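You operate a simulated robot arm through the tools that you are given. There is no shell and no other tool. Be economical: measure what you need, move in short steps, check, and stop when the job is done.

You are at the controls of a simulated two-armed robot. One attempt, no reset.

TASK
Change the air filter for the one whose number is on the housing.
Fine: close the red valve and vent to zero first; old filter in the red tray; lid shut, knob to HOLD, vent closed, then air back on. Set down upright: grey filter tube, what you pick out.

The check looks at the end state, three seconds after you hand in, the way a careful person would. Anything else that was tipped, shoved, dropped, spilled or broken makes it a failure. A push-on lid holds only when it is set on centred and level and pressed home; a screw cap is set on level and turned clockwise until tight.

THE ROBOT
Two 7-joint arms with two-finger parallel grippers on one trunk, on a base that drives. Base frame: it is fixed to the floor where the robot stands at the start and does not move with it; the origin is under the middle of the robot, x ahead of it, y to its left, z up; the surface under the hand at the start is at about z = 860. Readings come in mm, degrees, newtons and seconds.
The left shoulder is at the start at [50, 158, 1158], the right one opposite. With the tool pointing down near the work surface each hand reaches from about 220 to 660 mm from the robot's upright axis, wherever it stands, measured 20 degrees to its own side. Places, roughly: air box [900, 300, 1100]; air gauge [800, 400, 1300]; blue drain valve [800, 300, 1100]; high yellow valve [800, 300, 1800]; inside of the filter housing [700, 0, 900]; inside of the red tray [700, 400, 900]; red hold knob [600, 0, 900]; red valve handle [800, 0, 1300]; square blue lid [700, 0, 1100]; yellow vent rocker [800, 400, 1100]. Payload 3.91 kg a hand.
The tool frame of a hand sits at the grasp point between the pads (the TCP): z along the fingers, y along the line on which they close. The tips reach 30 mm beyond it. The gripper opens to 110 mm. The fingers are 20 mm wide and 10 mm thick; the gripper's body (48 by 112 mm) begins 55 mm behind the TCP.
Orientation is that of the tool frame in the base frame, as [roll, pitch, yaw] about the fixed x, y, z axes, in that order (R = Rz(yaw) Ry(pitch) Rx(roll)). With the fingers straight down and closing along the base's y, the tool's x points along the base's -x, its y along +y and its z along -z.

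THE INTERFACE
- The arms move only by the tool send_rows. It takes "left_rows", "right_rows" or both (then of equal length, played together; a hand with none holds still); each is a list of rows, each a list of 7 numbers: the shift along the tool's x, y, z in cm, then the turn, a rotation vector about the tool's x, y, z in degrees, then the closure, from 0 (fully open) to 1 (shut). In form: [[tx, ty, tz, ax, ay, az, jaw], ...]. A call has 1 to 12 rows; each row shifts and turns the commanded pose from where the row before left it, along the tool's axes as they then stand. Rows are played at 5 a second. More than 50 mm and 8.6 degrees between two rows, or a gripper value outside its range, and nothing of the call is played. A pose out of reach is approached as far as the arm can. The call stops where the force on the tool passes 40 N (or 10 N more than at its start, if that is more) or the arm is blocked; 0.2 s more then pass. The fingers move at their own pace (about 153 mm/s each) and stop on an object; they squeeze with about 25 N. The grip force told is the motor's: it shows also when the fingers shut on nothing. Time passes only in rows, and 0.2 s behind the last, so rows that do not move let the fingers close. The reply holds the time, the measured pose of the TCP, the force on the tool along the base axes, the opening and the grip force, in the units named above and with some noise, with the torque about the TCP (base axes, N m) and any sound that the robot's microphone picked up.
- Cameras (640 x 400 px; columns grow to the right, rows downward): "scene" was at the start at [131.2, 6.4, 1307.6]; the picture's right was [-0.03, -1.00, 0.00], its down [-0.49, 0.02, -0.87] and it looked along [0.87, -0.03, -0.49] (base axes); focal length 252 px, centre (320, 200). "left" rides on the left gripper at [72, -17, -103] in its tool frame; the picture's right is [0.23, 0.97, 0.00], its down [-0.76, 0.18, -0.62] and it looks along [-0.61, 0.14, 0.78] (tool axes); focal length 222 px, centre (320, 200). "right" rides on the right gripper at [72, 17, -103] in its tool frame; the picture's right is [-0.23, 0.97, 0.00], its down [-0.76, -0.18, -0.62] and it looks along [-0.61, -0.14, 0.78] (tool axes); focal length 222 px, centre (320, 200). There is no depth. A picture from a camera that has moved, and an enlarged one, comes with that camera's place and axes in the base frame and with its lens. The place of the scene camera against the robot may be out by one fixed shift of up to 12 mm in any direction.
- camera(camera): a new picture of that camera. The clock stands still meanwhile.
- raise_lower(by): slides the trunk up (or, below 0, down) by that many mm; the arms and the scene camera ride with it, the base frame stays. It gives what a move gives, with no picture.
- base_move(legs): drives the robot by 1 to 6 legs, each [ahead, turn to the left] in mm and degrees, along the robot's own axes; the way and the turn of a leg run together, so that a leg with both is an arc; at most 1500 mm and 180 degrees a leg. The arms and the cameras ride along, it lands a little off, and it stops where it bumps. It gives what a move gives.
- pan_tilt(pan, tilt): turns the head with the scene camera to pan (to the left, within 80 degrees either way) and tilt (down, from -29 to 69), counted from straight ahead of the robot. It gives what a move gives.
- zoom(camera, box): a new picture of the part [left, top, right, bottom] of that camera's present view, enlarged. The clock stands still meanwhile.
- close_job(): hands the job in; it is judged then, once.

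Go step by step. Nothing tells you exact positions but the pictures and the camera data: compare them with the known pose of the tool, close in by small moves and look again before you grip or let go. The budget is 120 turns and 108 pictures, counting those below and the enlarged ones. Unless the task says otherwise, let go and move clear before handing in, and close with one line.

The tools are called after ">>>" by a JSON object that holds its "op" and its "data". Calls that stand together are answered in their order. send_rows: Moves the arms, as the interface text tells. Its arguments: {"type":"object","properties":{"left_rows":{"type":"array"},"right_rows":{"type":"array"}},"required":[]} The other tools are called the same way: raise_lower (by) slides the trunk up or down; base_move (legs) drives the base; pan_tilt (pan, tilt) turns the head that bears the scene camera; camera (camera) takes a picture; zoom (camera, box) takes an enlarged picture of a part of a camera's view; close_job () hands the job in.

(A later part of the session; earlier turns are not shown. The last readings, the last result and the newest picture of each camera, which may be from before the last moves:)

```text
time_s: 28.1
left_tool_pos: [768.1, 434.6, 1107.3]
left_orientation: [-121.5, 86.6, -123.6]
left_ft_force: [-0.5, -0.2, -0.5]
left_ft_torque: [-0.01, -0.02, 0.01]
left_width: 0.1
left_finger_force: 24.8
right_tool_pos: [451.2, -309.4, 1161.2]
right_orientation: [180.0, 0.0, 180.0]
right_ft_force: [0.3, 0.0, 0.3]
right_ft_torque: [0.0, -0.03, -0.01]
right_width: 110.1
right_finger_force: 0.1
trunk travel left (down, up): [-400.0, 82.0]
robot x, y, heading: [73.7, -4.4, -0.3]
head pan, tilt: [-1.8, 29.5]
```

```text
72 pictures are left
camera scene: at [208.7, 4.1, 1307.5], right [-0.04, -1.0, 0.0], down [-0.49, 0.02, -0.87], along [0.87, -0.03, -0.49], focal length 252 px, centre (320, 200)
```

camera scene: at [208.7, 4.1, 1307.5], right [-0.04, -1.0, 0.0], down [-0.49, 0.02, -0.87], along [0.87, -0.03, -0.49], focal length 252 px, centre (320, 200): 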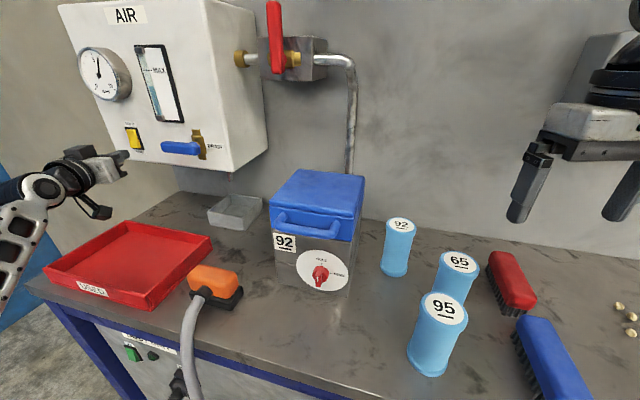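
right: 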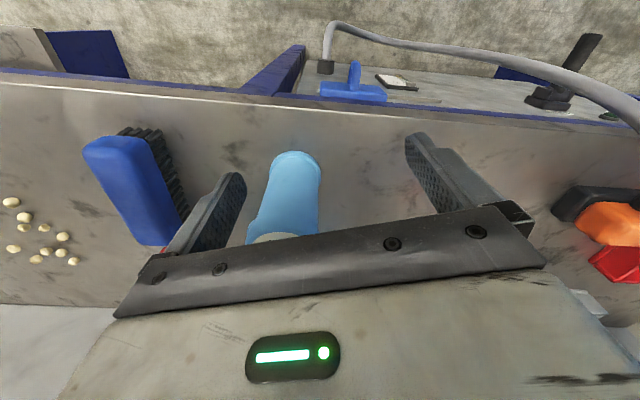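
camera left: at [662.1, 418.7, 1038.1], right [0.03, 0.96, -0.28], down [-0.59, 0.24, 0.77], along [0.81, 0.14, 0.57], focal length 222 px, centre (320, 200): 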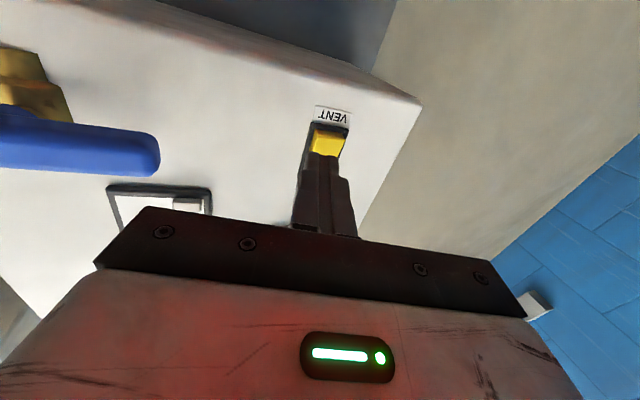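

>>> {"op": "send_rows", "data": {"left_rows": [[0, 0.6, 2, 0, 0, 0, 1], [0, 0, 1.2, 0, 0, 0, 1], [0, 0, 0.8, 0, 0, 0, 1], [0, 0, 0.6, 0, 0, 0, 1], [0, 0, 0.5, 0, 0, 0, 1], [0, 0, 0.5, 0, 0, 0, 1], [0, 0, 0.5, 0, 0, 0, 1]]}}

>>> {"op": "zoom", "data": {"camera": "scene", "box": [50, 30, 250, 170]}}

>>> {"op": "camera", "data": {"camera": "left"}}

```text
time_s: 29.4
left_tool_pos: [814.6, 439.1, 1105.6]
left_orientation: [-125.5, 86.6, -127.6]
left_ft_force: [-27.1, -6.7, 0.1]
left_ft_torque: [0.06, -0.25, -0.43]
left_width: 0.0
left_finger_force: 25.4
right_tool_pos: [447.4, -310.6, 1162.6]
right_orientation: [179.9, 0.2, -180.0]
right_ft_force: [-0.5, -0.1, -0.8]
right_ft_torque: [-0.02, 0.03, -0.01]
right_width: 109.9
right_finger_force: 0.1
trunk travel left (down, up): [-400.0, 82.0]
robot x, y, heading: [75.8, -2.7, -0.4]
head pan, tilt: [-1.8, 29.5]
stopped in row 6 (left hand): the force on the tool passed its limit at 46 N (the readings are from after the stop); the commanded pose is now the measured one
```

```text
2.86 times, centred on (150, 100) of scene
camera zoom: at [203.1, 3.2, 1308.2], right [-0.03, -1.0, 0.0], down [-0.49, 0.02, -0.87], along [0.87, -0.03, -0.49], focal length 719 px, centre (806, 486)
```

zoom: 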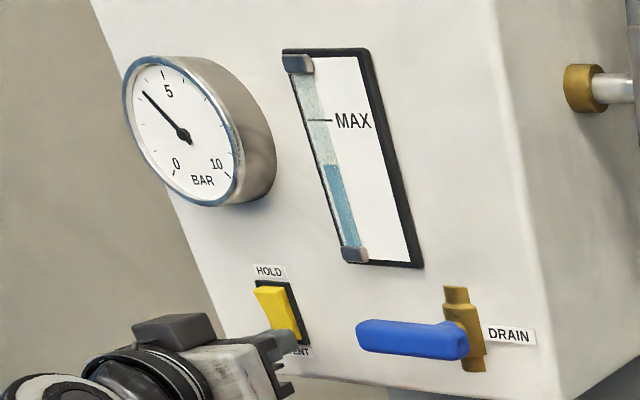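

```text
70 pictures are left
camera left: at [708.1, 423.1, 1037.3], right [0.03, 0.96, -0.27], down [-0.59, 0.24, 0.77], along [0.81, 0.14, 0.57], focal length 222 px, centre (320, 200)
```

left: 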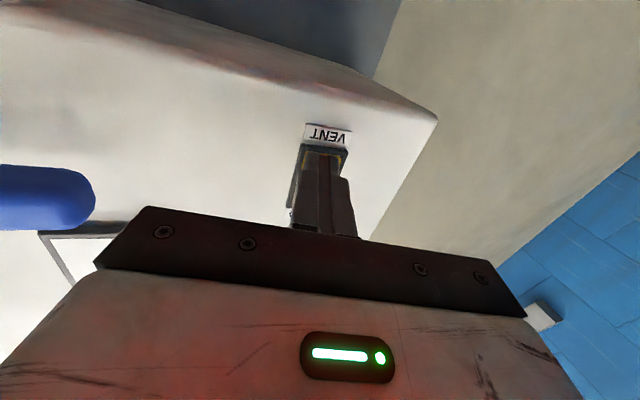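

The rocker flipped to VENT and the gauge is falling. I back off and wait.

>>> {"op": "send_rows", "data": {"left_rows": [[0, 0, -3, 0, 0, 0, 1], [0, 0, -4, 0, 0, 0, 1], [0, 0, 0, 0, 0, 0, 1], [0, 0, 0, 0, 0, 0, 1], [0, 0, 0, 0, 0, 0, 1], [0, 0, 0, 0, 0, 0, 1], [0, 0, 0, 0, 0, 0, 1], [0, 0, 0, 0, 0, 0, 1], [0, 0, 0, 0, 0, 0, 1], [0, 0, 0, 0, 0, 0, 1], [0, 0, 0, 0, 0, 0, 1], [0, 0, 0, 0, 0, 0, 1]]}}

>>> {"op": "camera", "data": {"camera": "scene"}}

>>> {"op": "zoom", "data": {"camera": "scene", "box": [50, 30, 250, 170]}}

>>> {"op": "zoom", "data": {"camera": "scene", "box": [250, 150, 390, 310]}}

```text
time_s: 32.0
left_tool_pos: [747.9, 440.8, 1104.8]
left_orientation: [-127.9, 86.4, -130.1]
left_ft_force: [-0.2, 0.3, -0.2]
left_ft_torque: [0.02, -0.02, 0.02]
left_width: 0.2
left_finger_force: 25.0
right_tool_pos: [450.1, -308.8, 1160.9]
right_orientation: [180.0, 0.0, 180.0]
right_ft_force: [0.4, -0.1, -0.6]
right_ft_torque: [-0.02, 0.02, -0.04]
right_width: 110.0
right_finger_force: 0.1
trunk travel left (down, up): [-400.0, 82.0]
robot x, y, heading: [76.8, -2.0, -0.4]
head pan, tilt: [-1.8, 29.5]
```

```text
69 pictures are left
camera scene: at [207.3, 4.1, 1307.6], right [-0.04, -1.0, 0.0], down [-0.49, 0.02, -0.87], along [0.87, -0.03, -0.49], focal length 252 px, centre (320, 200)
```

scene: 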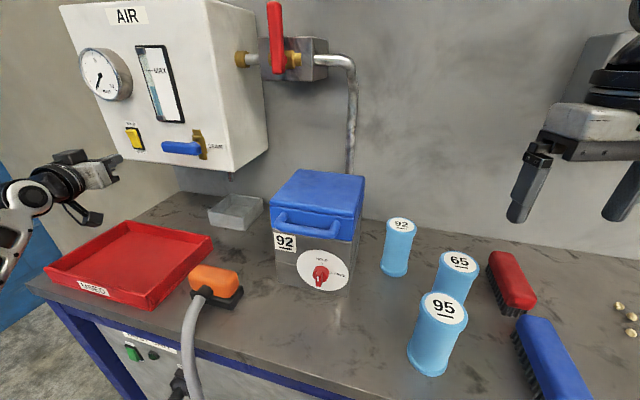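

```text
2.86 times, centred on (150, 100) of scene
camera zoom: at [207.3, 4.1, 1307.6], right [-0.04, -1.0, 0.0], down [-0.49, 0.02, -0.87], along [0.87, -0.03, -0.49], focal length 719 px, centre (806, 486)
```

zoom: 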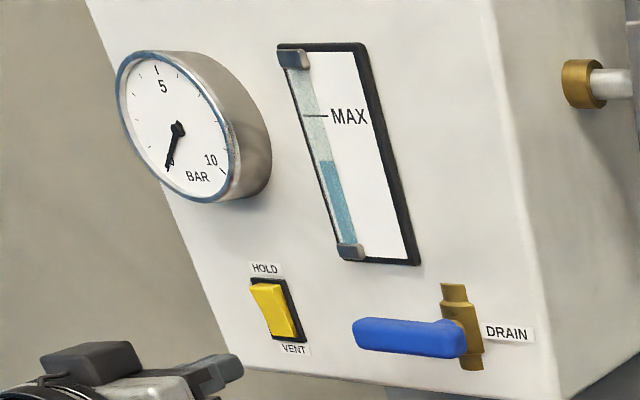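

```text
2.50 times, centred on (320, 230) of scene
camera zoom: at [207.3, 4.1, 1307.6], right [-0.04, -1.0, 0.0], down [-0.49, 0.02, -0.87], along [0.87, -0.03, -0.49], focal length 629 px, centre (320, 125)
```

zoom: 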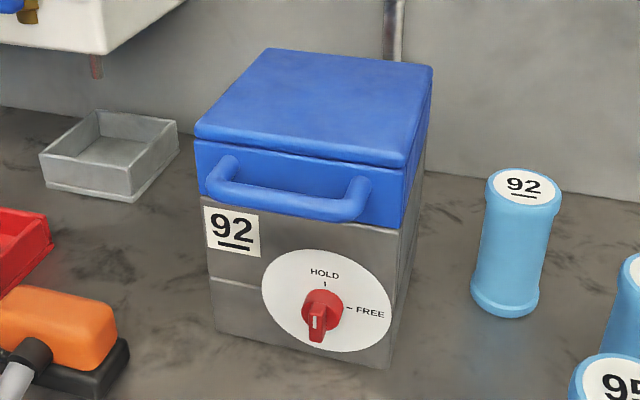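

The gauge reads zero. Next is the knob, near [565, -3, 943] on a face turned about 18° to the left. I bring the right hand over in front of it, tilted forward.

>>> {"op": "send_rows", "data": {"right_rows": [[0, 4.85, 0, 0, 0, 0, 0.4], [0, 4.85, 0, 0, 0, 0, 0.4], [0, 4.85, 0, 0, 0, 0, 0.4], [0, 4.85, 0, 0, 0, 0, 0.4], [0, 4.85, 0, 0, 0, 0, 0.4], [0, 4.85, 0, 0, 0, 0, 0.4], [0, 4.85, 0, 0, 0, 0, 0.4], [2, 0, 0, 0, 0, 6, 0.4], [2, 0, 0, 0, 0, 6, 0.4], [0, 0, 0, 0, 0, 6, 0.4]]}}

>>> {"op": "send_rows", "data": {"right_rows": [[0, 0, 0, 0, -8.1, 0, 0.4], [0, 0, 0, 0, -8.1, 0, 0.4], [0, 0, 0, 0, -8.1, 0, 0.4], [0, 0, 0, 0, -8.1, 0, 0.4], [0, 0, 0, 0, -8.1, 0, 0.4], [0, 0, 0, 0, -8.1, 0, 0.4], [0, 0, 0, 0, -8.1, 0, 0.4], [0, 0, 0, 0, -8.1, 0, 0.4]]}}

>>> {"op": "camera", "data": {"camera": "right"}}

```text
time_s: 34.2
left_tool_pos: [748.4, 440.5, 1103.3]
left_orientation: [-128.0, 86.4, -130.2]
left_ft_force: [0.1, 0.9, -0.1]
left_ft_torque: [0.0, -0.03, 0.0]
left_width: 0.0
left_finger_force: 25.2
right_tool_pos: [409.8, 32.2, 1160.6]
right_orientation: [180.0, 0.0, 161.9]
right_ft_force: [0.3, -0.2, 0.8]
right_ft_torque: [-0.02, -0.02, 0.0]
right_width: 65.8
right_finger_force: 0.0
trunk travel left (down, up): [-400.0, 82.0]
robot x, y, heading: [74.8, -4.7, -0.1]
head pan, tilt: [-1.8, 29.5]
```

```text
time_s: 36.0
left_tool_pos: [748.3, 440.8, 1103.4]
left_orientation: [-127.8, 86.4, -130.0]
left_ft_force: [0.2, 0.8, -0.3]
left_ft_torque: [0.04, 0.01, 0.0]
left_width: 0.2
left_finger_force: 24.8
right_tool_pos: [409.0, 32.2, 1160.6]
right_orientation: [-180.0, 64.9, 162.0]
right_ft_force: [0.2, 0.9, 0.3]
right_ft_torque: [-0.02, 0.02, 0.01]
right_width: 66.2
right_finger_force: 0.1
trunk travel left (down, up): [-400.0, 82.0]
robot x, y, heading: [76.8, -2.6, -0.1]
head pan, tilt: [-1.8, 29.5]
```

```text
66 pictures are left
camera right: at [297.4, 87.2, 1139.2], right [0.39, 0.9, 0.21], down [-0.29, -0.09, 0.95], along [0.87, -0.43, 0.22], focal length 222 px, centre (320, 200)
```

right: 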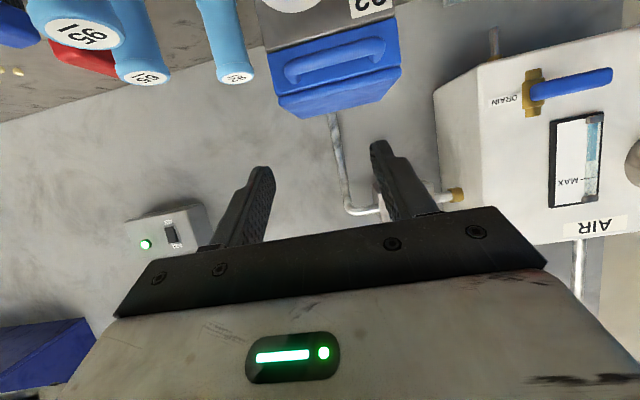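

>>> {"op": "send_rows", "data": {"right_rows": [[3.28, 0.38, 2.85, 0, 0, 0, 0.4], [3.28, 0.38, 2.85, 0, 0, 0, 0.4], [3.28, 0.38, 2.85, 0, 0, 0, 0.4], [3.28, 0.38, 2.85, 0, 0, 0, 0.4]]}}

>>> {"op": "camera", "data": {"camera": "right"}}

>>> {"op": "camera", "data": {"camera": "scene"}}

```text
time_s: 37.0
left_tool_pos: [749.2, 440.4, 1103.6]
left_orientation: [-128.1, 86.4, -130.2]
left_ft_force: [0.1, -0.9, -0.7]
left_ft_torque: [-0.04, 0.01, 0.01]
left_width: 0.0
left_finger_force: 25.1
right_tool_pos: [462.4, 33.5, 993.8]
right_orientation: [179.9, 64.9, 161.9]
right_ft_force: [0.3, 0.4, -0.1]
right_ft_torque: [-0.01, 0.0, 0.02]
right_width: 66.1
right_finger_force: 0.2
trunk travel left (down, up): [-400.0, 82.0]
robot x, y, heading: [75.7, -3.8, -0.2]
head pan, tilt: [-1.8, 29.5]
```

```text
65 pictures are left
camera right: at [349.5, 87.4, 972.5], right [0.39, 0.9, 0.21], down [-0.28, -0.1, 0.95], along [0.87, -0.43, 0.22], focal length 222 px, centre (320, 200)
```

right: 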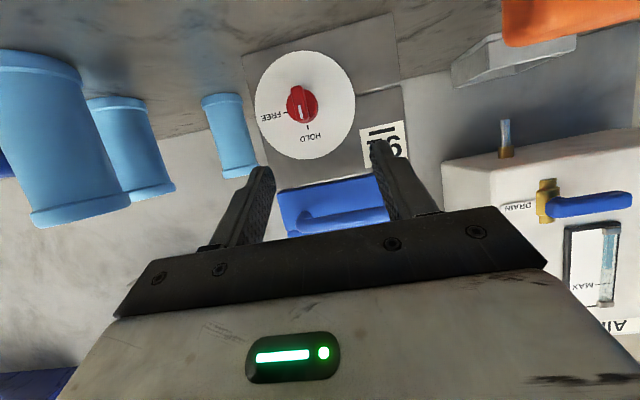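

```text
64 pictures are left
camera scene: at [207.5, 4.3, 1307.6], right [-0.04, -1.0, 0.0], down [-0.49, 0.02, -0.87], along [0.87, -0.03, -0.49], focal length 252 px, centre (320, 200)
```

scene: 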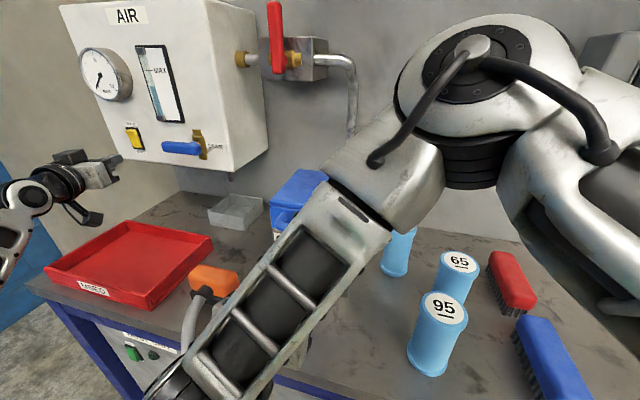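

Knob triangulates to about [568, -16, 925]. I line up laterally and step in.

>>> {"op": "send_rows", "data": {"right_rows": [[1.3, -1.5, 2, 0, 0, 0, 0.4], [0, 0, 4, 0, 0, 0, 0.4]]}}

>>> {"op": "camera", "data": {"camera": "right"}}

```text
time_s: 37.6
left_tool_pos: [749.0, 440.0, 1104.7]
left_orientation: [-128.2, 86.3, -130.3]
left_ft_force: [-0.2, -0.1, 0.9]
left_ft_torque: [0.01, 0.01, 0.0]
left_width: 0.0
left_finger_force: 25.0
right_tool_pos: [502.9, 4.5, 957.7]
right_orientation: [179.9, 64.8, 162.0]
right_ft_force: [-0.5, 0.3, -0.4]
right_ft_torque: [-0.03, -0.02, -0.03]
right_width: 66.1
right_finger_force: 0.0
trunk travel left (down, up): [-400.0, 82.0]
robot x, y, heading: [77.4, -4.2, 0.0]
head pan, tilt: [-1.8, 29.5]
```

```text
63 pictures are left
camera right: at [390.3, 58.9, 935.6], right [0.39, 0.9, 0.21], down [-0.28, -0.1, 0.95], along [0.87, -0.43, 0.22], focal length 222 px, centre (320, 200)
```

right: 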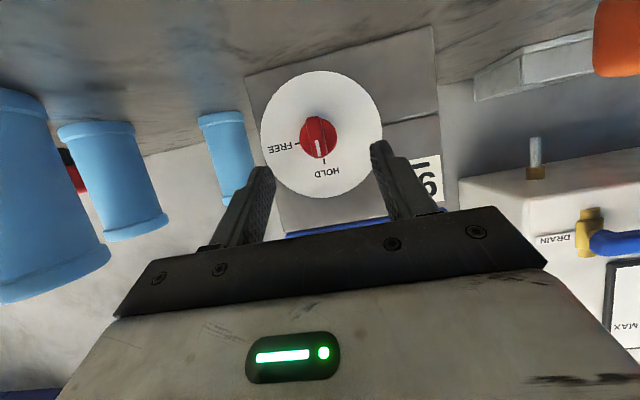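

>>> {"op": "send_rows", "data": {"right_rows": [[0.4, 0.1, 2, 0, 0, 0, 0.4], [0, 0, 1.5, 0, 0, 0, 0.4], [0, 0, 0.8, 0, 0, 0, 0.4]]}}

>>> {"op": "camera", "data": {"camera": "right"}}

```text
time_s: 38.4
left_tool_pos: [747.3, 440.6, 1104.0]
left_orientation: [-128.0, 86.3, -130.1]
left_ft_force: [0.6, 0.2, 0.7]
left_ft_torque: [0.0, 0.01, 0.0]
left_width: 0.0
left_finger_force: 24.7
right_tool_pos: [539.1, -8.1, 933.4]
right_orientation: [-179.9, 64.9, 162.0]
right_ft_force: [0.0, -0.4, -0.1]
right_ft_torque: [-0.01, 0.0, -0.06]
right_width: 66.2
right_finger_force: 0.0
trunk travel left (down, up): [-400.0, 82.0]
robot x, y, heading: [77.2, -1.2, -0.1]
head pan, tilt: [-1.8, 29.5]
```

```text
62 pictures are left
camera right: at [425.6, 47.9, 912.9], right [0.39, 0.9, 0.21], down [-0.28, -0.09, 0.95], along [0.87, -0.43, 0.22], focal length 222 px, centre (320, 200)
```

right: 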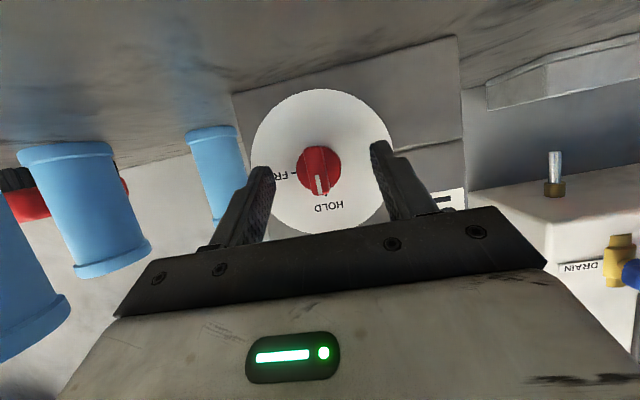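

>>> {"op": "send_rows", "data": {"right_rows": [[0, 0, 0.6, 0, 0, 0, 0.5], [0, 0, 0, 0, 0, 0, 0.8], [0, 0, 0, 0, 0, 0, 1], [0, 0, 0, 0, 0, 0, 1]]}}

>>> {"op": "camera", "data": {"camera": "right"}}

```text
time_s: 39.4
left_tool_pos: [746.9, 440.0, 1105.2]
left_orientation: [-128.4, 86.5, -130.5]
left_ft_force: [0.9, 0.1, -0.3]
left_ft_torque: [0.03, -0.02, 0.05]
left_width: 0.1
left_finger_force: 25.4
right_tool_pos: [542.6, -9.9, 931.1]
right_orientation: [-179.9, 64.8, 161.9]
right_ft_force: [-5.4, -9.7, -4.1]
right_ft_torque: [-0.14, -0.15, -0.25]
right_width: 31.5
right_finger_force: 45.0
trunk travel left (down, up): [-400.0, 82.0]
robot x, y, heading: [73.4, -4.1, -0.3]
head pan, tilt: [-1.8, 29.5]
```

```text
61 pictures are left
camera right: at [429.9, 44.5, 909.8], right [0.4, 0.9, 0.2], down [-0.28, -0.09, 0.95], along [0.87, -0.44, 0.22], focal length 222 px, centre (320, 200)
```

right: 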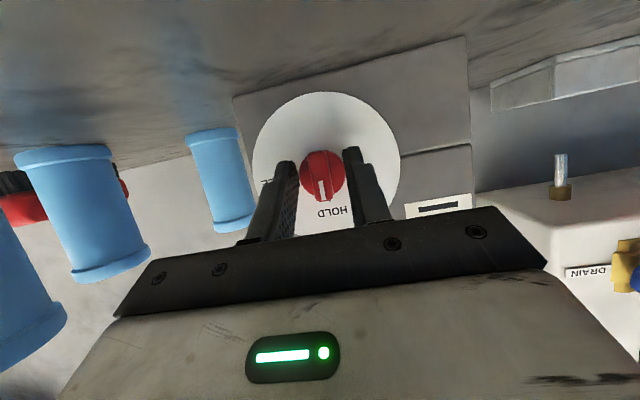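

>>> {"op": "send_rows", "data": {"right_rows": [[0, 0, 0, -3.38, 0, 7.25, 1], [0, 0, 0, -3.38, 0, 7.25, 1], [0, 0, 0, -3.38, 0, 7.25, 1], [0, 0, 0, -3.38, 0, 7.25, 1]]}}

>>> {"op": "camera", "data": {"camera": "right"}}

```text
time_s: 40.4
left_tool_pos: [747.7, 438.1, 1105.1]
left_orientation: [-128.8, 86.5, -131.0]
left_ft_force: [0.0, -1.2, 0.9]
left_ft_torque: [0.01, -0.01, -0.02]
left_width: 0.0
left_finger_force: 24.5
right_tool_pos: [542.5, -13.0, 930.8]
right_orientation: [124.5, 49.8, 113.2]
right_ft_force: [-11.7, -23.7, -4.6]
right_ft_torque: [0.07, 0.7, 0.08]
right_width: 31.6
right_finger_force: 44.7
trunk travel left (down, up): [-400.0, 82.0]
robot x, y, heading: [73.2, 0.6, -0.6]
head pan, tilt: [-1.8, 29.5]
```

```text
60 pictures are left
camera right: at [432.4, 51.4, 921.9], right [0.32, 0.65, 0.69], down [-0.43, -0.55, 0.72], along [0.84, -0.53, 0.1], focal length 222 px, centre (320, 200)
```

right: 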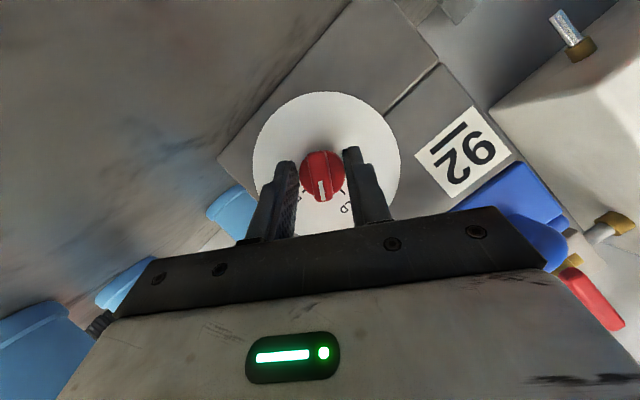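

The knob turns with the grip. I continue to FREE with a slight centring shift.

>>> {"op": "send_rows", "data": {"right_rows": [[0, -0.25, 0, -3.38, 0, 7.25, 1], [0, 0, 0, -3.38, 0, 7.25, 1], [0, 0, 0, -3.38, 0, 7.25, 1], [0, 0, 0, -3.38, 0, 7.25, 1], [0, 0, 0, -3.38, 0, 7.25, 1]]}}

>>> {"op": "camera", "data": {"camera": "right"}}

```text
time_s: 41.6
left_tool_pos: [748.4, 439.1, 1102.8]
left_orientation: [-128.8, 86.4, -130.8]
left_ft_force: [-0.6, 0.2, 0.2]
left_ft_torque: [-0.01, 0.03, -0.02]
left_width: 0.0
left_finger_force: 24.9
right_tool_pos: [541.5, -12.4, 928.1]
right_orientation: [99.5, 17.4, 97.3]
right_ft_force: [4.1, -4.3, -7.7]
right_ft_torque: [-0.18, -0.36, 0.01]
right_width: 31.9
right_finger_force: 44.9
right hand out of reach, approached as far as the arm can: row 5
trunk travel left (down, up): [-400.0, 82.0]
robot x, y, heading: [73.2, -2.8, -0.1]
head pan, tilt: [-1.8, 29.5]
stopped in row 5 (right hand): the force on the tool passed its limit at 44 N (the readings are from after the stop); the commanded pose is now the measured one
```

```text
59 pictures are left
camera right: at [433.4, 52.2, 938.8], right [0.15, 0.09, 0.98], down [-0.54, -0.82, 0.16], along [0.83, -0.56, -0.08], focal length 222 px, centre (320, 200)
```

right: 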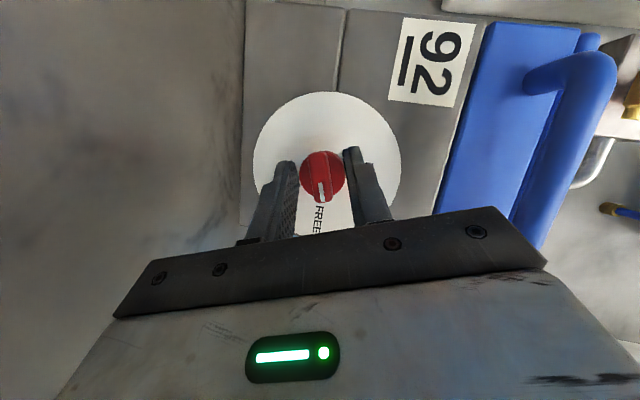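

>>> {"op": "zoom", "data": {"camera": "right", "box": [240, 80, 420, 250]}}

```text
2.35 times, centred on (330, 165) of right
camera zoom: at [433.4, 52.2, 938.8], right [0.15, 0.09, 0.98], down [-0.54, -0.82, 0.16], along [0.83, -0.56, -0.08], focal length 523 px, centre (296, 282)
```

zoom: 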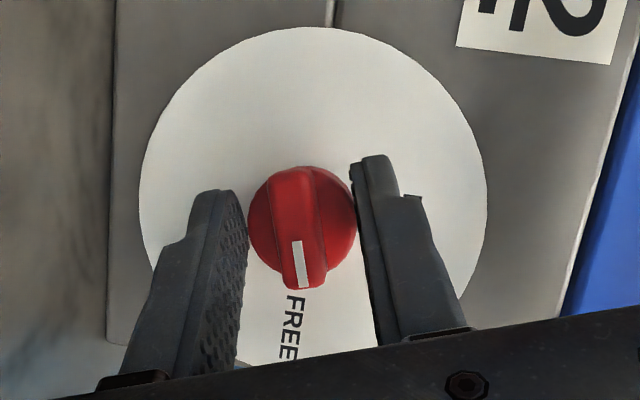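

The mark may be a few degrees short of FREE. I re-grip about 24° back and turn until it meets the stop.

>>> {"op": "send_rows", "data": {"right_rows": [[0, 0, 0, 0, 0, 0, 0.6], [0, 0, 0, 3.38, 0, -7.25, 0.6], [0, 0, 0, 3.38, 0, -7.25, 0.6], [0, 0, 0, 3.38, 0, -7.25, 0.6], [0, 0, 0, 0, 0, 0, 1], [0, 0, 0, 0, 0, 0, 1], [0, 0, 0, -3.38, 0, 7.25, 1], [0, 0, 0, -3.38, 0, 7.25, 1], [0, 0, 0, -2.5, 0, 5.4, 1]]}}

>>> {"op": "zoom", "data": {"camera": "right", "box": [240, 80, 420, 250]}}

```text
time_s: 43.6
left_tool_pos: [748.0, 440.1, 1103.1]
left_orientation: [-128.7, 86.3, -131.0]
left_ft_force: [0.3, 0.4, 0.6]
left_ft_torque: [0.02, 0.0, 0.01]
left_width: 0.0
left_finger_force: 25.4
right_tool_pos: [540.3, -12.7, 927.5]
right_orientation: [100.5, 18.8, 97.7]
right_ft_force: [0.0, -5.0, -7.9]
right_ft_torque: [-0.57, -0.01, -0.51]
right_width: 31.8
right_finger_force: 45.1
trunk travel left (down, up): [-400.0, 82.0]
robot x, y, heading: [77.1, -2.6, -0.1]
head pan, tilt: [-1.8, 29.5]
```

```text
2.35 times, centred on (330, 165) of right
camera zoom: at [432.5, 53.0, 938.2], right [0.16, 0.12, 0.98], down [-0.54, -0.82, 0.19], along [0.83, -0.56, -0.07], focal length 523 px, centre (296, 282)
```

zoom: 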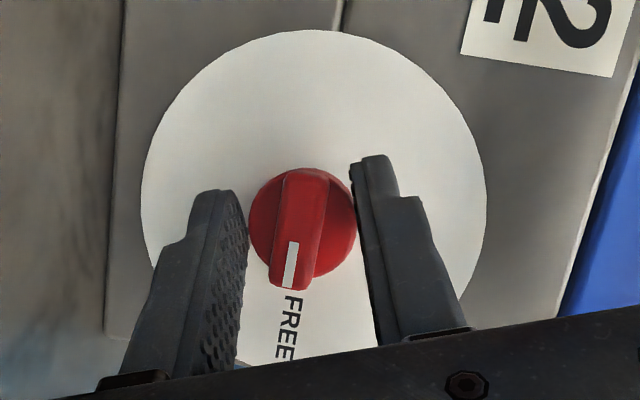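

The mark now points squarely at FREE. I release, back out and rise to look at the lid handle.

>>> {"op": "send_rows", "data": {"right_rows": [[0, 0, 0, 0, 0, 0, 0.5], [0, 0, -4, 0, 0, 0, 0.3], [0, 0, -4.5, 0, 0, 0, 0], [-1.07, 3.1, -2.5, 0, 0, 0, 0], [-1.07, 3.1, -2.5, 0, 0, 0, 0], [-1.07, 3.1, -0.6, 0, 0, 0, 0]]}}

>>> {"op": "camera", "data": {"camera": "right"}}

>>> {"op": "camera", "data": {"camera": "scene"}}

```text
time_s: 45.0
left_tool_pos: [747.7, 440.4, 1103.1]
left_orientation: [-127.9, 86.4, -130.3]
left_ft_force: [-0.4, -0.4, 1.3]
left_ft_torque: [0.01, 0.0, -0.01]
left_width: 0.0
left_finger_force: 24.8
right_tool_pos: [417.2, -20.9, 1052.6]
right_orientation: [100.4, 19.0, 97.8]
right_ft_force: [0.5, 0.0, -0.1]
right_ft_torque: [0.02, -0.01, 0.01]
right_width: 110.0
right_finger_force: 0.0
trunk travel left (down, up): [-400.0, 82.0]
robot x, y, heading: [74.4, -0.9, -0.4]
head pan, tilt: [-1.8, 29.5]
```

```text
56 pictures are left
camera right: at [310.2, 44.3, 1062.3], right [0.16, 0.12, 0.98], down [-0.54, -0.82, 0.19], along [0.83, -0.56, -0.07], focal length 222 px, centre (320, 200)
```

right: 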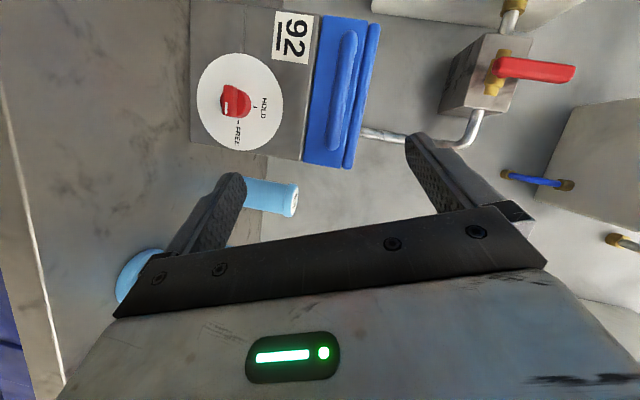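

```text
55 pictures are left
camera scene: at [207.2, 3.7, 1307.6], right [-0.04, -1.0, 0.0], down [-0.49, 0.02, -0.87], along [0.87, -0.03, -0.49], focal length 252 px, centre (320, 200)
```

scene: 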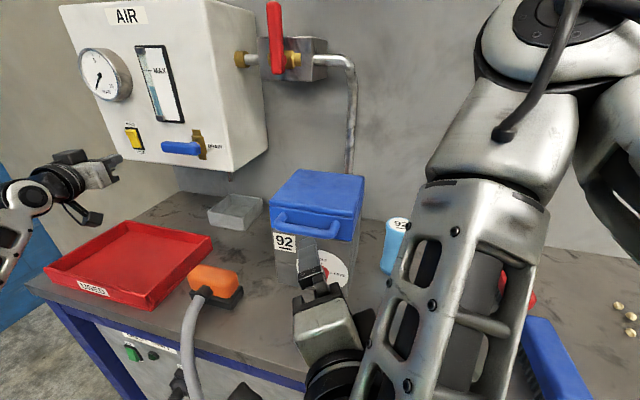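

The handle bar is near [563, 9, 1046]. I level the grip so the fingers close vertically and approach it.

>>> {"op": "send_rows", "data": {"right_rows": [[0, 0, 0, 0, 0, 6.7, 0.45], [0, 0, 0, 0, 0, 6.7, 0.45], [0, 0, 0, 0, 0, 6.7, 0.45], [1.1, 0.5, 3.7, 0, 0, 0, 0.45], [1.1, 0.5, 3.7, 0, 0, 0, 0.45]]}}

>>> {"op": "camera", "data": {"camera": "right"}}

>>> {"op": "zoom", "data": {"camera": "scene", "box": [250, 150, 390, 310]}}

```text
time_s: 46.2
left_tool_pos: [748.8, 440.1, 1103.5]
left_orientation: [-128.2, 86.4, -130.4]
left_ft_force: [-0.2, 1.2, 0.4]
left_ft_torque: [0.01, -0.06, -0.01]
left_width: 0.0
left_finger_force: 25.2
right_tool_pos: [491.8, 6.9, 1048.7]
right_orientation: [99.8, -1.0, 94.3]
right_ft_force: [0.6, -0.1, -0.4]
right_ft_torque: [-0.02, -0.01, -0.01]
right_width: 60.6
right_finger_force: 0.1
trunk travel left (down, up): [-400.0, 82.0]
robot x, y, heading: [75.7, -6.8, -0.2]
head pan, tilt: [-1.8, 29.5]
```

```text
54 pictures are left
camera right: at [387.3, 71.5, 1083.8], right [0.18, -0.23, 0.96], down [-0.59, -0.81, -0.08], along [0.79, -0.55, -0.28], focal length 222 px, centre (320, 200)
```

right: 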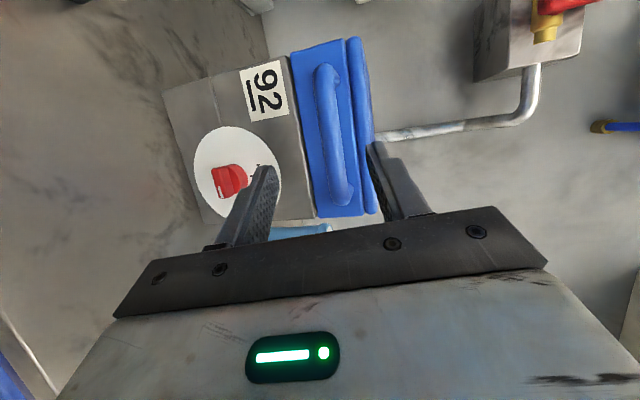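

```text
2.50 times, centred on (320, 230) of scene
camera zoom: at [207.6, 3.9, 1307.6], right [-0.04, -1.0, 0.0], down [-0.49, 0.02, -0.87], along [0.87, -0.03, -0.49], focal length 629 px, centre (320, 125)
```

zoom: 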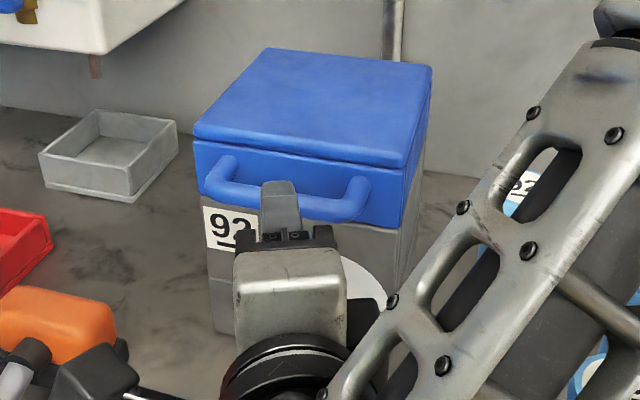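

>>> {"op": "send_rows", "data": {"right_rows": [[-0.2, 0.5, 3, 0, 0, 0, 0.45], [-0.1, 0.5, 2.0, 0, 0, 0, 0.45], [0, 0, 0.9, 0, 0, 0, 0.45], [0, 0, 0, 0, 0, 0, 0.8], [0, 0, 0, 0, 0, 0, 1], [0, 0, 0, 0, 0, 0, 1]]}}

>>> {"op": "camera", "data": {"camera": "right"}}

```text
time_s: 47.6
left_tool_pos: [748.6, 439.8, 1104.6]
left_orientation: [-128.0, 86.4, -130.3]
left_ft_force: [0.8, -1.0, -0.6]
left_ft_torque: [-0.02, 0.01, 0.01]
left_width: 0.0
left_finger_force: 25.0
right_tool_pos: [552.1, 7.0, 1047.5]
right_orientation: [99.7, -1.1, 94.2]
right_ft_force: [0.9, 0.2, -1.9]
right_ft_torque: [1.05, -0.32, -0.14]
right_width: 16.5
right_finger_force: 45.3
trunk travel left (down, up): [-400.0, 82.0]
robot x, y, heading: [76.9, -1.9, -0.3]
head pan, tilt: [-1.8, 29.5]
```

```text
52 pictures are left
camera right: at [447.8, 72.1, 1083.3], right [0.18, -0.23, 0.96], down [-0.59, -0.81, -0.08], along [0.79, -0.55, -0.28], focal length 222 px, centre (320, 200)
```

right: 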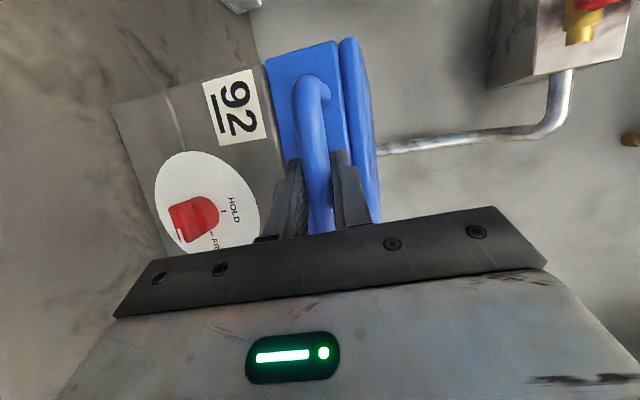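

The bar is gripped (16.5 mm). I lift 2 cm and see how the lid behaves.

>>> {"op": "send_rows", "data": {"right_rows": [[0, 0.5, -0.1, 0, 0, 0, 1], [0, 0.5, -0.1, 0, 0, 0, 1], [0, 0.5, -0.1, 0, 0, 0, 1], [0, 0.5, -0.1, 0, 0, 0, 1]]}}

>>> {"op": "zoom", "data": {"camera": "scene", "box": [240, 130, 400, 310]}}

>>> {"op": "camera", "data": {"camera": "right"}}

```text
time_s: 48.6
left_tool_pos: [751.3, 441.1, 1101.3]
left_orientation: [-130.5, 86.3, -132.8]
left_ft_force: [0.1, 0.2, 0.3]
left_ft_torque: [-0.02, 0.0, -0.01]
left_width: 0.0
left_finger_force: 25.2
right_tool_pos: [555.7, 6.2, 1066.3]
right_orientation: [99.8, -1.0, 94.1]
right_ft_force: [25.6, 2.4, -8.6]
right_ft_torque: [1.1, -0.23, 0.09]
right_width: 16.3
right_finger_force: 44.9
trunk travel left (down, up): [-400.0, 82.0]
robot x, y, heading: [73.0, -0.6, -0.8]
head pan, tilt: [-1.8, 29.5]
```

```text
2.22 times, centred on (320, 220) of scene
camera zoom: at [211.5, 4.0, 1307.0], right [-0.04, -1.0, 0.0], down [-0.5, 0.02, -0.87], along [0.87, -0.03, -0.5], focal length 559 px, centre (320, 156)
```

zoom: 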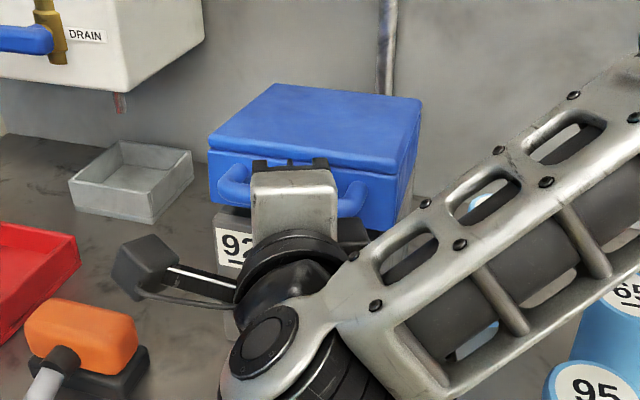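

```text
50 pictures are left
camera right: at [451.5, 71.3, 1102.2], right [0.18, -0.23, 0.96], down [-0.59, -0.8, -0.08], along [0.79, -0.55, -0.28], focal length 222 px, centre (320, 200)
```

right: 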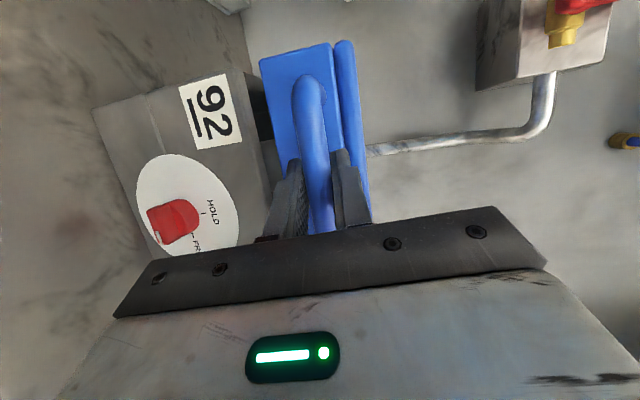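

The lid is hinged at the back. I follow the opening arc.

>>> {"op": "send_rows", "data": {"right_rows": [[-0.19, 2.09, 0.4, 0, 0, 0, 1], [-0.27, 2.06, 0.32, 0, 0, 0, 1], [-0.35, 2.01, 0.51, 0, 0, 0, 1]]}}

>>> {"op": "camera", "data": {"camera": "scene"}}

```text
time_s: 49.4
left_tool_pos: [751.7, 439.6, 1102.8]
left_orientation: [-130.6, 86.4, -132.8]
left_ft_force: [-0.1, 0.7, -0.2]
left_ft_torque: [0.01, -0.03, 0.0]
left_width: 0.0
left_finger_force: 25.1
right_tool_pos: [577.9, -0.1, 1123.6]
right_orientation: [100.1, -0.9, 94.1]
right_ft_force: [15.7, -4.3, -14.6]
right_ft_torque: [1.0, -0.08, -0.23]
right_width: 16.6
right_finger_force: 44.2
trunk travel left (down, up): [-400.0, 82.0]
robot x, y, heading: [73.0, -1.3, -0.2]
head pan, tilt: [-1.8, 29.5]
```

```text
49 pictures are left
camera scene: at [210.6, 3.0, 1307.1], right [-0.04, -1.0, 0.0], down [-0.5, 0.02, -0.87], along [0.87, -0.03, -0.5], focal length 252 px, centre (320, 200)
```

scene: 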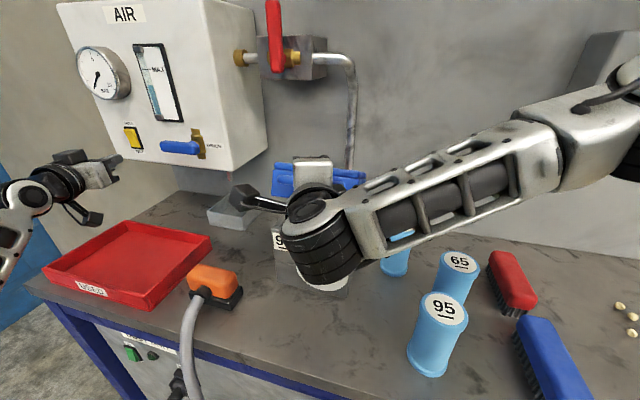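

>>> {"op": "send_rows", "data": {"right_rows": [[-0.45, 1.9, 0.85, 0, 0, 0, 1], [-0.49, 1.84, 0.95, -3, 0, 0, 1], [-0.55, 1.72, 1.15, -3, 0, 0, 1]]}}

>>> {"op": "camera", "data": {"camera": "right"}}

```text
time_s: 50.2
left_tool_pos: [751.4, 439.3, 1101.6]
left_orientation: [-130.6, 86.3, -132.9]
left_ft_force: [-0.6, 0.0, 0.5]
left_ft_torque: [0.02, 0.06, -0.01]
left_width: 0.0
left_finger_force: 25.0
right_tool_pos: [615.7, -13.3, 1170.3]
right_orientation: [94.5, -0.9, 94.1]
right_ft_force: [12.6, -3.4, -19.0]
right_ft_torque: [0.96, 0.01, -0.43]
right_width: 15.8
right_finger_force: 44.8
trunk travel left (down, up): [-400.0, 82.0]
robot x, y, heading: [74.6, -5.8, -0.2]
head pan, tilt: [-1.8, 29.5]
```

```text
48 pictures are left
camera right: at [509.8, 50.9, 1196.6], right [0.09, -0.24, 0.97], down [-0.58, -0.8, -0.14], along [0.81, -0.55, -0.21], focal length 222 px, centre (320, 200)
```

right: 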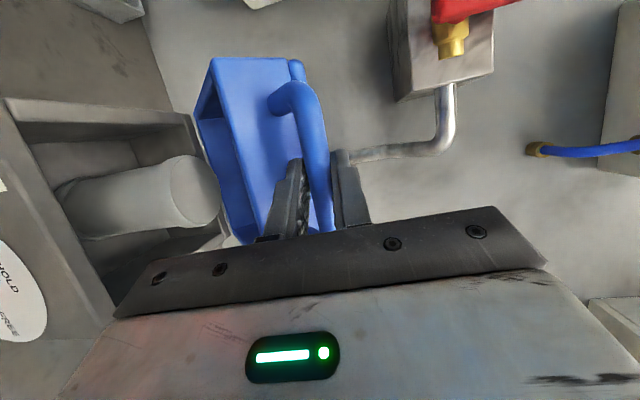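

The lid is about 45° open and the grey filter is visible inside. I continue the arc.

>>> {"op": "send_rows", "data": {"right_rows": [[-0.6, 1.47, 1.4, -4, 0, 0, 1], [-0.66, 1.2, 1.65, -4, 0, 0, 1], [-0.7, 0.99, 1.75, -4, 0, 0, 1], [-0.74, 0.55, 1.89, -4, 0, 0, 1]]}}

>>> {"op": "camera", "data": {"camera": "right"}}

>>> {"op": "camera", "data": {"camera": "scene"}}

```text
time_s: 51.1
left_tool_pos: [749.0, 441.1, 1104.3]
left_orientation: [-128.2, 86.5, -130.4]
left_ft_force: [0.7, 0.1, 0.0]
left_ft_torque: [-0.02, 0.0, 0.02]
left_width: 0.0
left_finger_force: 24.7
right_tool_pos: [667.4, -30.3, 1198.2]
right_orientation: [83.1, -0.3, 94.4]
right_ft_force: [1.2, 0.1, -11.2]
right_ft_torque: [-0.94, 0.65, -0.9]
right_width: 16.0
right_finger_force: 45.0
trunk travel left (down, up): [-400.0, 82.0]
robot x, y, heading: [77.4, -0.4, -0.4]
head pan, tilt: [-1.8, 29.5]
stopped in row 4 (right hand): the force on the tool passed its limit at 42 N (the readings are from after the stop); the commanded pose is now the measured one
```

```text
47 pictures are left
camera right: at [557.5, 33.4, 1202.6], right [-0.1, -0.24, 0.97], down [-0.54, -0.8, -0.25], along [0.84, -0.55, -0.05], focal length 222 px, centre (320, 200)
```

right: 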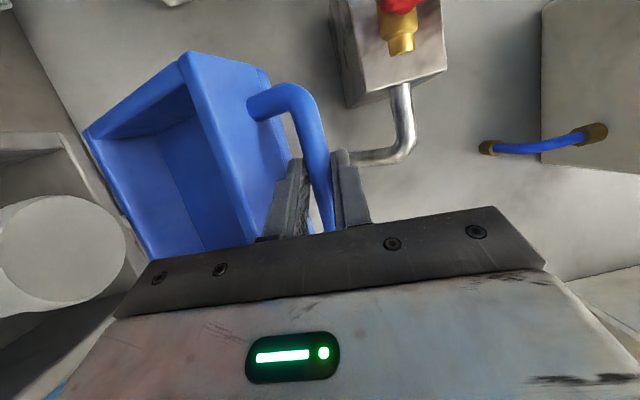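

```text
46 pictures are left
camera scene: at [208.1, 4.5, 1308.0], right [-0.04, -1.0, 0.0], down [-0.49, 0.02, -0.87], along [0.87, -0.03, -0.49], focal length 252 px, centre (320, 200)
```

scene: 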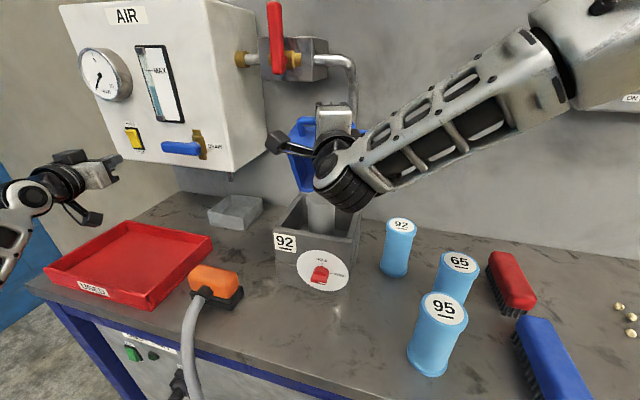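

The lid is about 60–65° open and now presses on the lower finger. I pitch the hand up about the bar, then continue the arc.

>>> {"op": "send_rows", "data": {"right_rows": [[0, -0.25, 0, -8, 0, 0, 1], [0, -0.25, 0, -8, 0, 0, 1], [0, -0.25, 0, -8, 0, 0, 1]]}}

>>> {"op": "camera", "data": {"camera": "right"}}

```text
time_s: 51.7
left_tool_pos: [749.1, 438.5, 1104.5]
left_orientation: [-127.9, 86.5, -130.2]
left_ft_force: [0.0, 0.0, -0.3]
left_ft_torque: [-0.01, 0.02, -0.02]
left_width: 0.0
left_finger_force: 25.4
right_tool_pos: [661.7, -27.5, 1193.2]
right_orientation: [73.9, -0.1, 92.4]
right_ft_force: [0.0, -6.1, -7.6]
right_ft_torque: [-1.04, 0.55, -0.87]
right_width: 16.9
right_finger_force: 44.7
right hand out of reach, approached as far as the arm can: row 1, 2
trunk travel left (down, up): [-400.0, 82.0]
robot x, y, heading: [74.0, -3.5, -0.2]
head pan, tilt: [-1.8, 29.5]
stopped in row 2 (right hand): the force on the tool passed its limit at 49 N (the readings are from after the stop); the commanded pose is now the measured one
```

```text
45 pictures are left
camera right: at [555.1, 40.2, 1180.8], right [-0.26, -0.24, 0.94], down [-0.52, -0.78, -0.34], along [0.82, -0.57, 0.08], focal length 222 px, centre (320, 200)
```

right: 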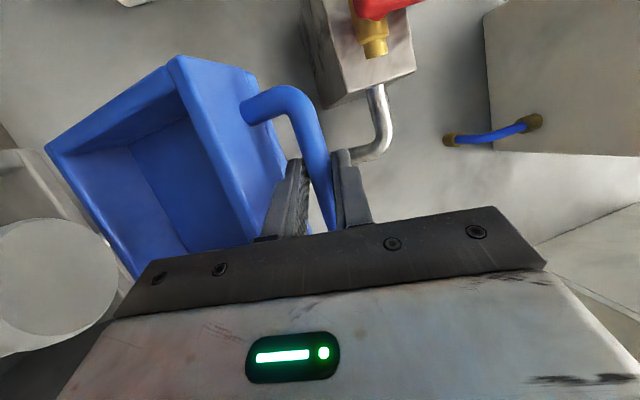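

The right wrist is at its limit. I open the right fingers slightly so the bar just rests on the lower one, and see whether the lid stays up by itself.

>>> {"op": "send_rows", "data": {"right_rows": [[0, 0, 0, 0, 0, 0, 0.7], [0, 0, 0, 0, 0, 0, 0.7], [0, 0, 0, 0, 0, 0, 0.7]]}}

>>> {"op": "camera", "data": {"camera": "right"}}

```text
time_s: 52.5
left_tool_pos: [748.5, 438.2, 1104.1]
left_orientation: [-128.1, 86.4, -130.4]
left_ft_force: [-0.2, -0.3, 0.4]
left_ft_torque: [-0.03, -0.01, -0.01]
left_width: 0.2
left_finger_force: 25.0
right_tool_pos: [661.5, -26.0, 1197.8]
right_orientation: [73.5, -0.2, 92.7]
right_ft_force: [-0.3, -0.4, 0.9]
right_ft_torque: [0.0, 0.01, 0.0]
right_width: 33.0
right_finger_force: 0.0
trunk travel left (down, up): [-400.0, 82.0]
robot x, y, heading: [74.0, -3.7, -0.3]
head pan, tilt: [-1.8, 29.5]
```

```text
44 pictures are left
camera right: at [554.4, 41.8, 1183.2], right [-0.27, -0.25, 0.93], down [-0.51, -0.79, -0.35], along [0.82, -0.57, 0.08], focal length 222 px, centre (320, 200)
```

right: 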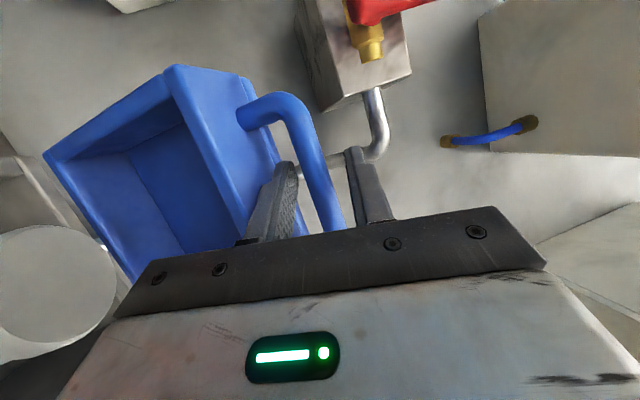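

The lid holds by itself (no force on the hand). I back the right hand out and check.

>>> {"op": "send_rows", "data": {"right_rows": [[0, 0, -2, 0, 0, 0, 0.6], [0, 0, -3, 0, 0, 0, 0.6], [0, 0, -4, 0, 0, 0, 0.6], [-2, 0, -4, 0, 0, 0, 0.6], [-4, 0, -2, 0, 0, 0, 0.6], [-4.5, 0, 0, 0, 0, 0, 0.6], [-4.5, 0, 0, 0, 0, 0, 0.6]]}}

>>> {"op": "camera", "data": {"camera": "scene"}}

>>> {"op": "zoom", "data": {"camera": "scene", "box": [240, 90, 400, 310]}}

```text
time_s: 54.1
left_tool_pos: [749.0, 439.8, 1104.0]
left_orientation: [-127.8, 86.4, -130.1]
left_ft_force: [-0.1, 0.4, 0.1]
left_ft_torque: [0.04, 0.01, 0.0]
left_width: 0.0
left_finger_force: 24.8
right_tool_pos: [493.9, -108.3, 1175.9]
right_orientation: [73.5, -0.4, 92.6]
right_ft_force: [-0.2, -0.6, -0.1]
right_ft_torque: [0.01, -0.01, 0.0]
right_width: 44.1
right_finger_force: 0.0
right hand out of reach, approached as far as the arm can: row 5, 6, 7
trunk travel left (down, up): [-400.0, 82.0]
robot x, y, heading: [75.6, -4.2, -0.5]
head pan, tilt: [-1.8, 29.5]
```

```text
43 pictures are left
camera scene: at [206.8, 3.0, 1307.7], right [-0.04, -1.0, 0.0], down [-0.49, 0.02, -0.87], along [0.87, -0.03, -0.49], focal length 252 px, centre (320, 200)
```

scene: 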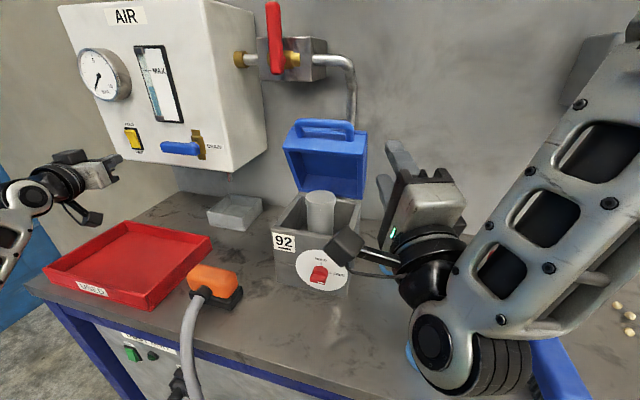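

```text
1.82 times, centred on (320, 200) of scene
camera zoom: at [206.8, 3.0, 1307.7], right [-0.04, -1.0, 0.0], down [-0.49, 0.02, -0.87], along [0.87, -0.03, -0.49], focal length 458 px, centre (320, 200)
```

zoom: 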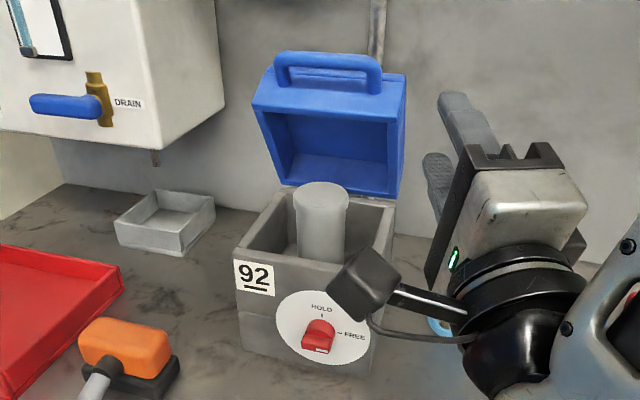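

The lid holds but leans over the filter at roughly 65°, with its bar above the housing. I'll push it further back with the closed right fingers inside the recess.

>>> {"op": "send_rows", "data": {"right_rows": [[0, 0, 0, 8, 0, 0, 1], [0, 0, 0, 8, 0, 0, 1], [3, -1.8, 0, 0, 0, 0, 1], [3, -1.8, 0, 0, 0, 0, 1], [1.3, 0, 4, 0, 0, 0, 1], [0, 0, 4.5, 0, 0, 0, 1], [0, 0, 4, 0, 0, 0, 1]]}}

>>> {"op": "camera", "data": {"camera": "scene"}}

>>> {"op": "camera", "data": {"camera": "right"}}

```text
time_s: 55.7
left_tool_pos: [749.5, 438.2, 1104.1]
left_orientation: [-127.8, 86.5, -130.2]
left_ft_force: [0.2, 0.4, 0.5]
left_ft_torque: [0.01, 0.02, -0.01]
left_width: 0.0
left_finger_force: 25.0
right_tool_pos: [622.9, -23.6, 1142.7]
right_orientation: [89.4, -0.3, 92.8]
right_ft_force: [-0.9, -0.2, 0.0]
right_ft_torque: [0.01, 0.0, 0.0]
right_width: 0.0
right_finger_force: 25.3
right hand out of reach, approached as far as the arm can: row 1
trunk travel left (down, up): [-400.0, 82.0]
robot x, y, heading: [74.3, -2.9, -0.6]
head pan, tilt: [-1.8, 29.5]
```

```text
41 pictures are left
camera scene: at [207.3, 3.7, 1307.6], right [-0.04, -1.0, 0.0], down [-0.49, 0.02, -0.87], along [0.87, -0.03, -0.49], focal length 252 px, centre (320, 200)
```

scene: 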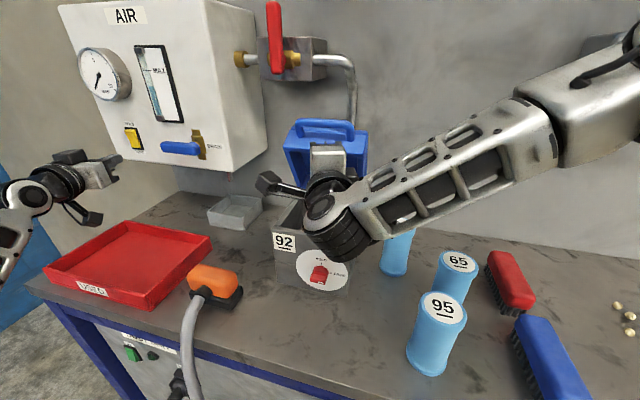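

```text
40 pictures are left
camera right: at [516.3, 42.9, 1159.1], right [0.0, -0.23, 0.97], down [-0.58, -0.79, -0.19], along [0.81, -0.57, -0.14], focal length 222 px, centre (320, 200)
```

right: 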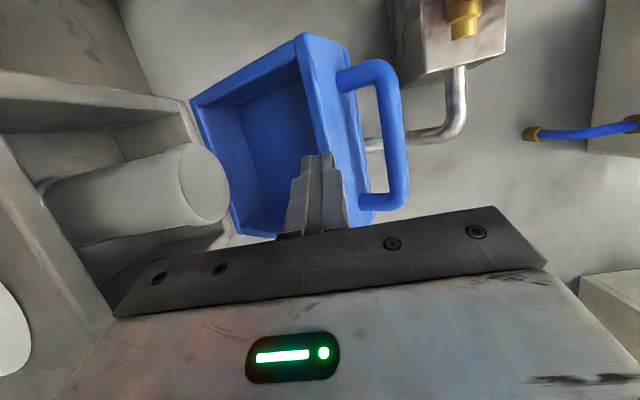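

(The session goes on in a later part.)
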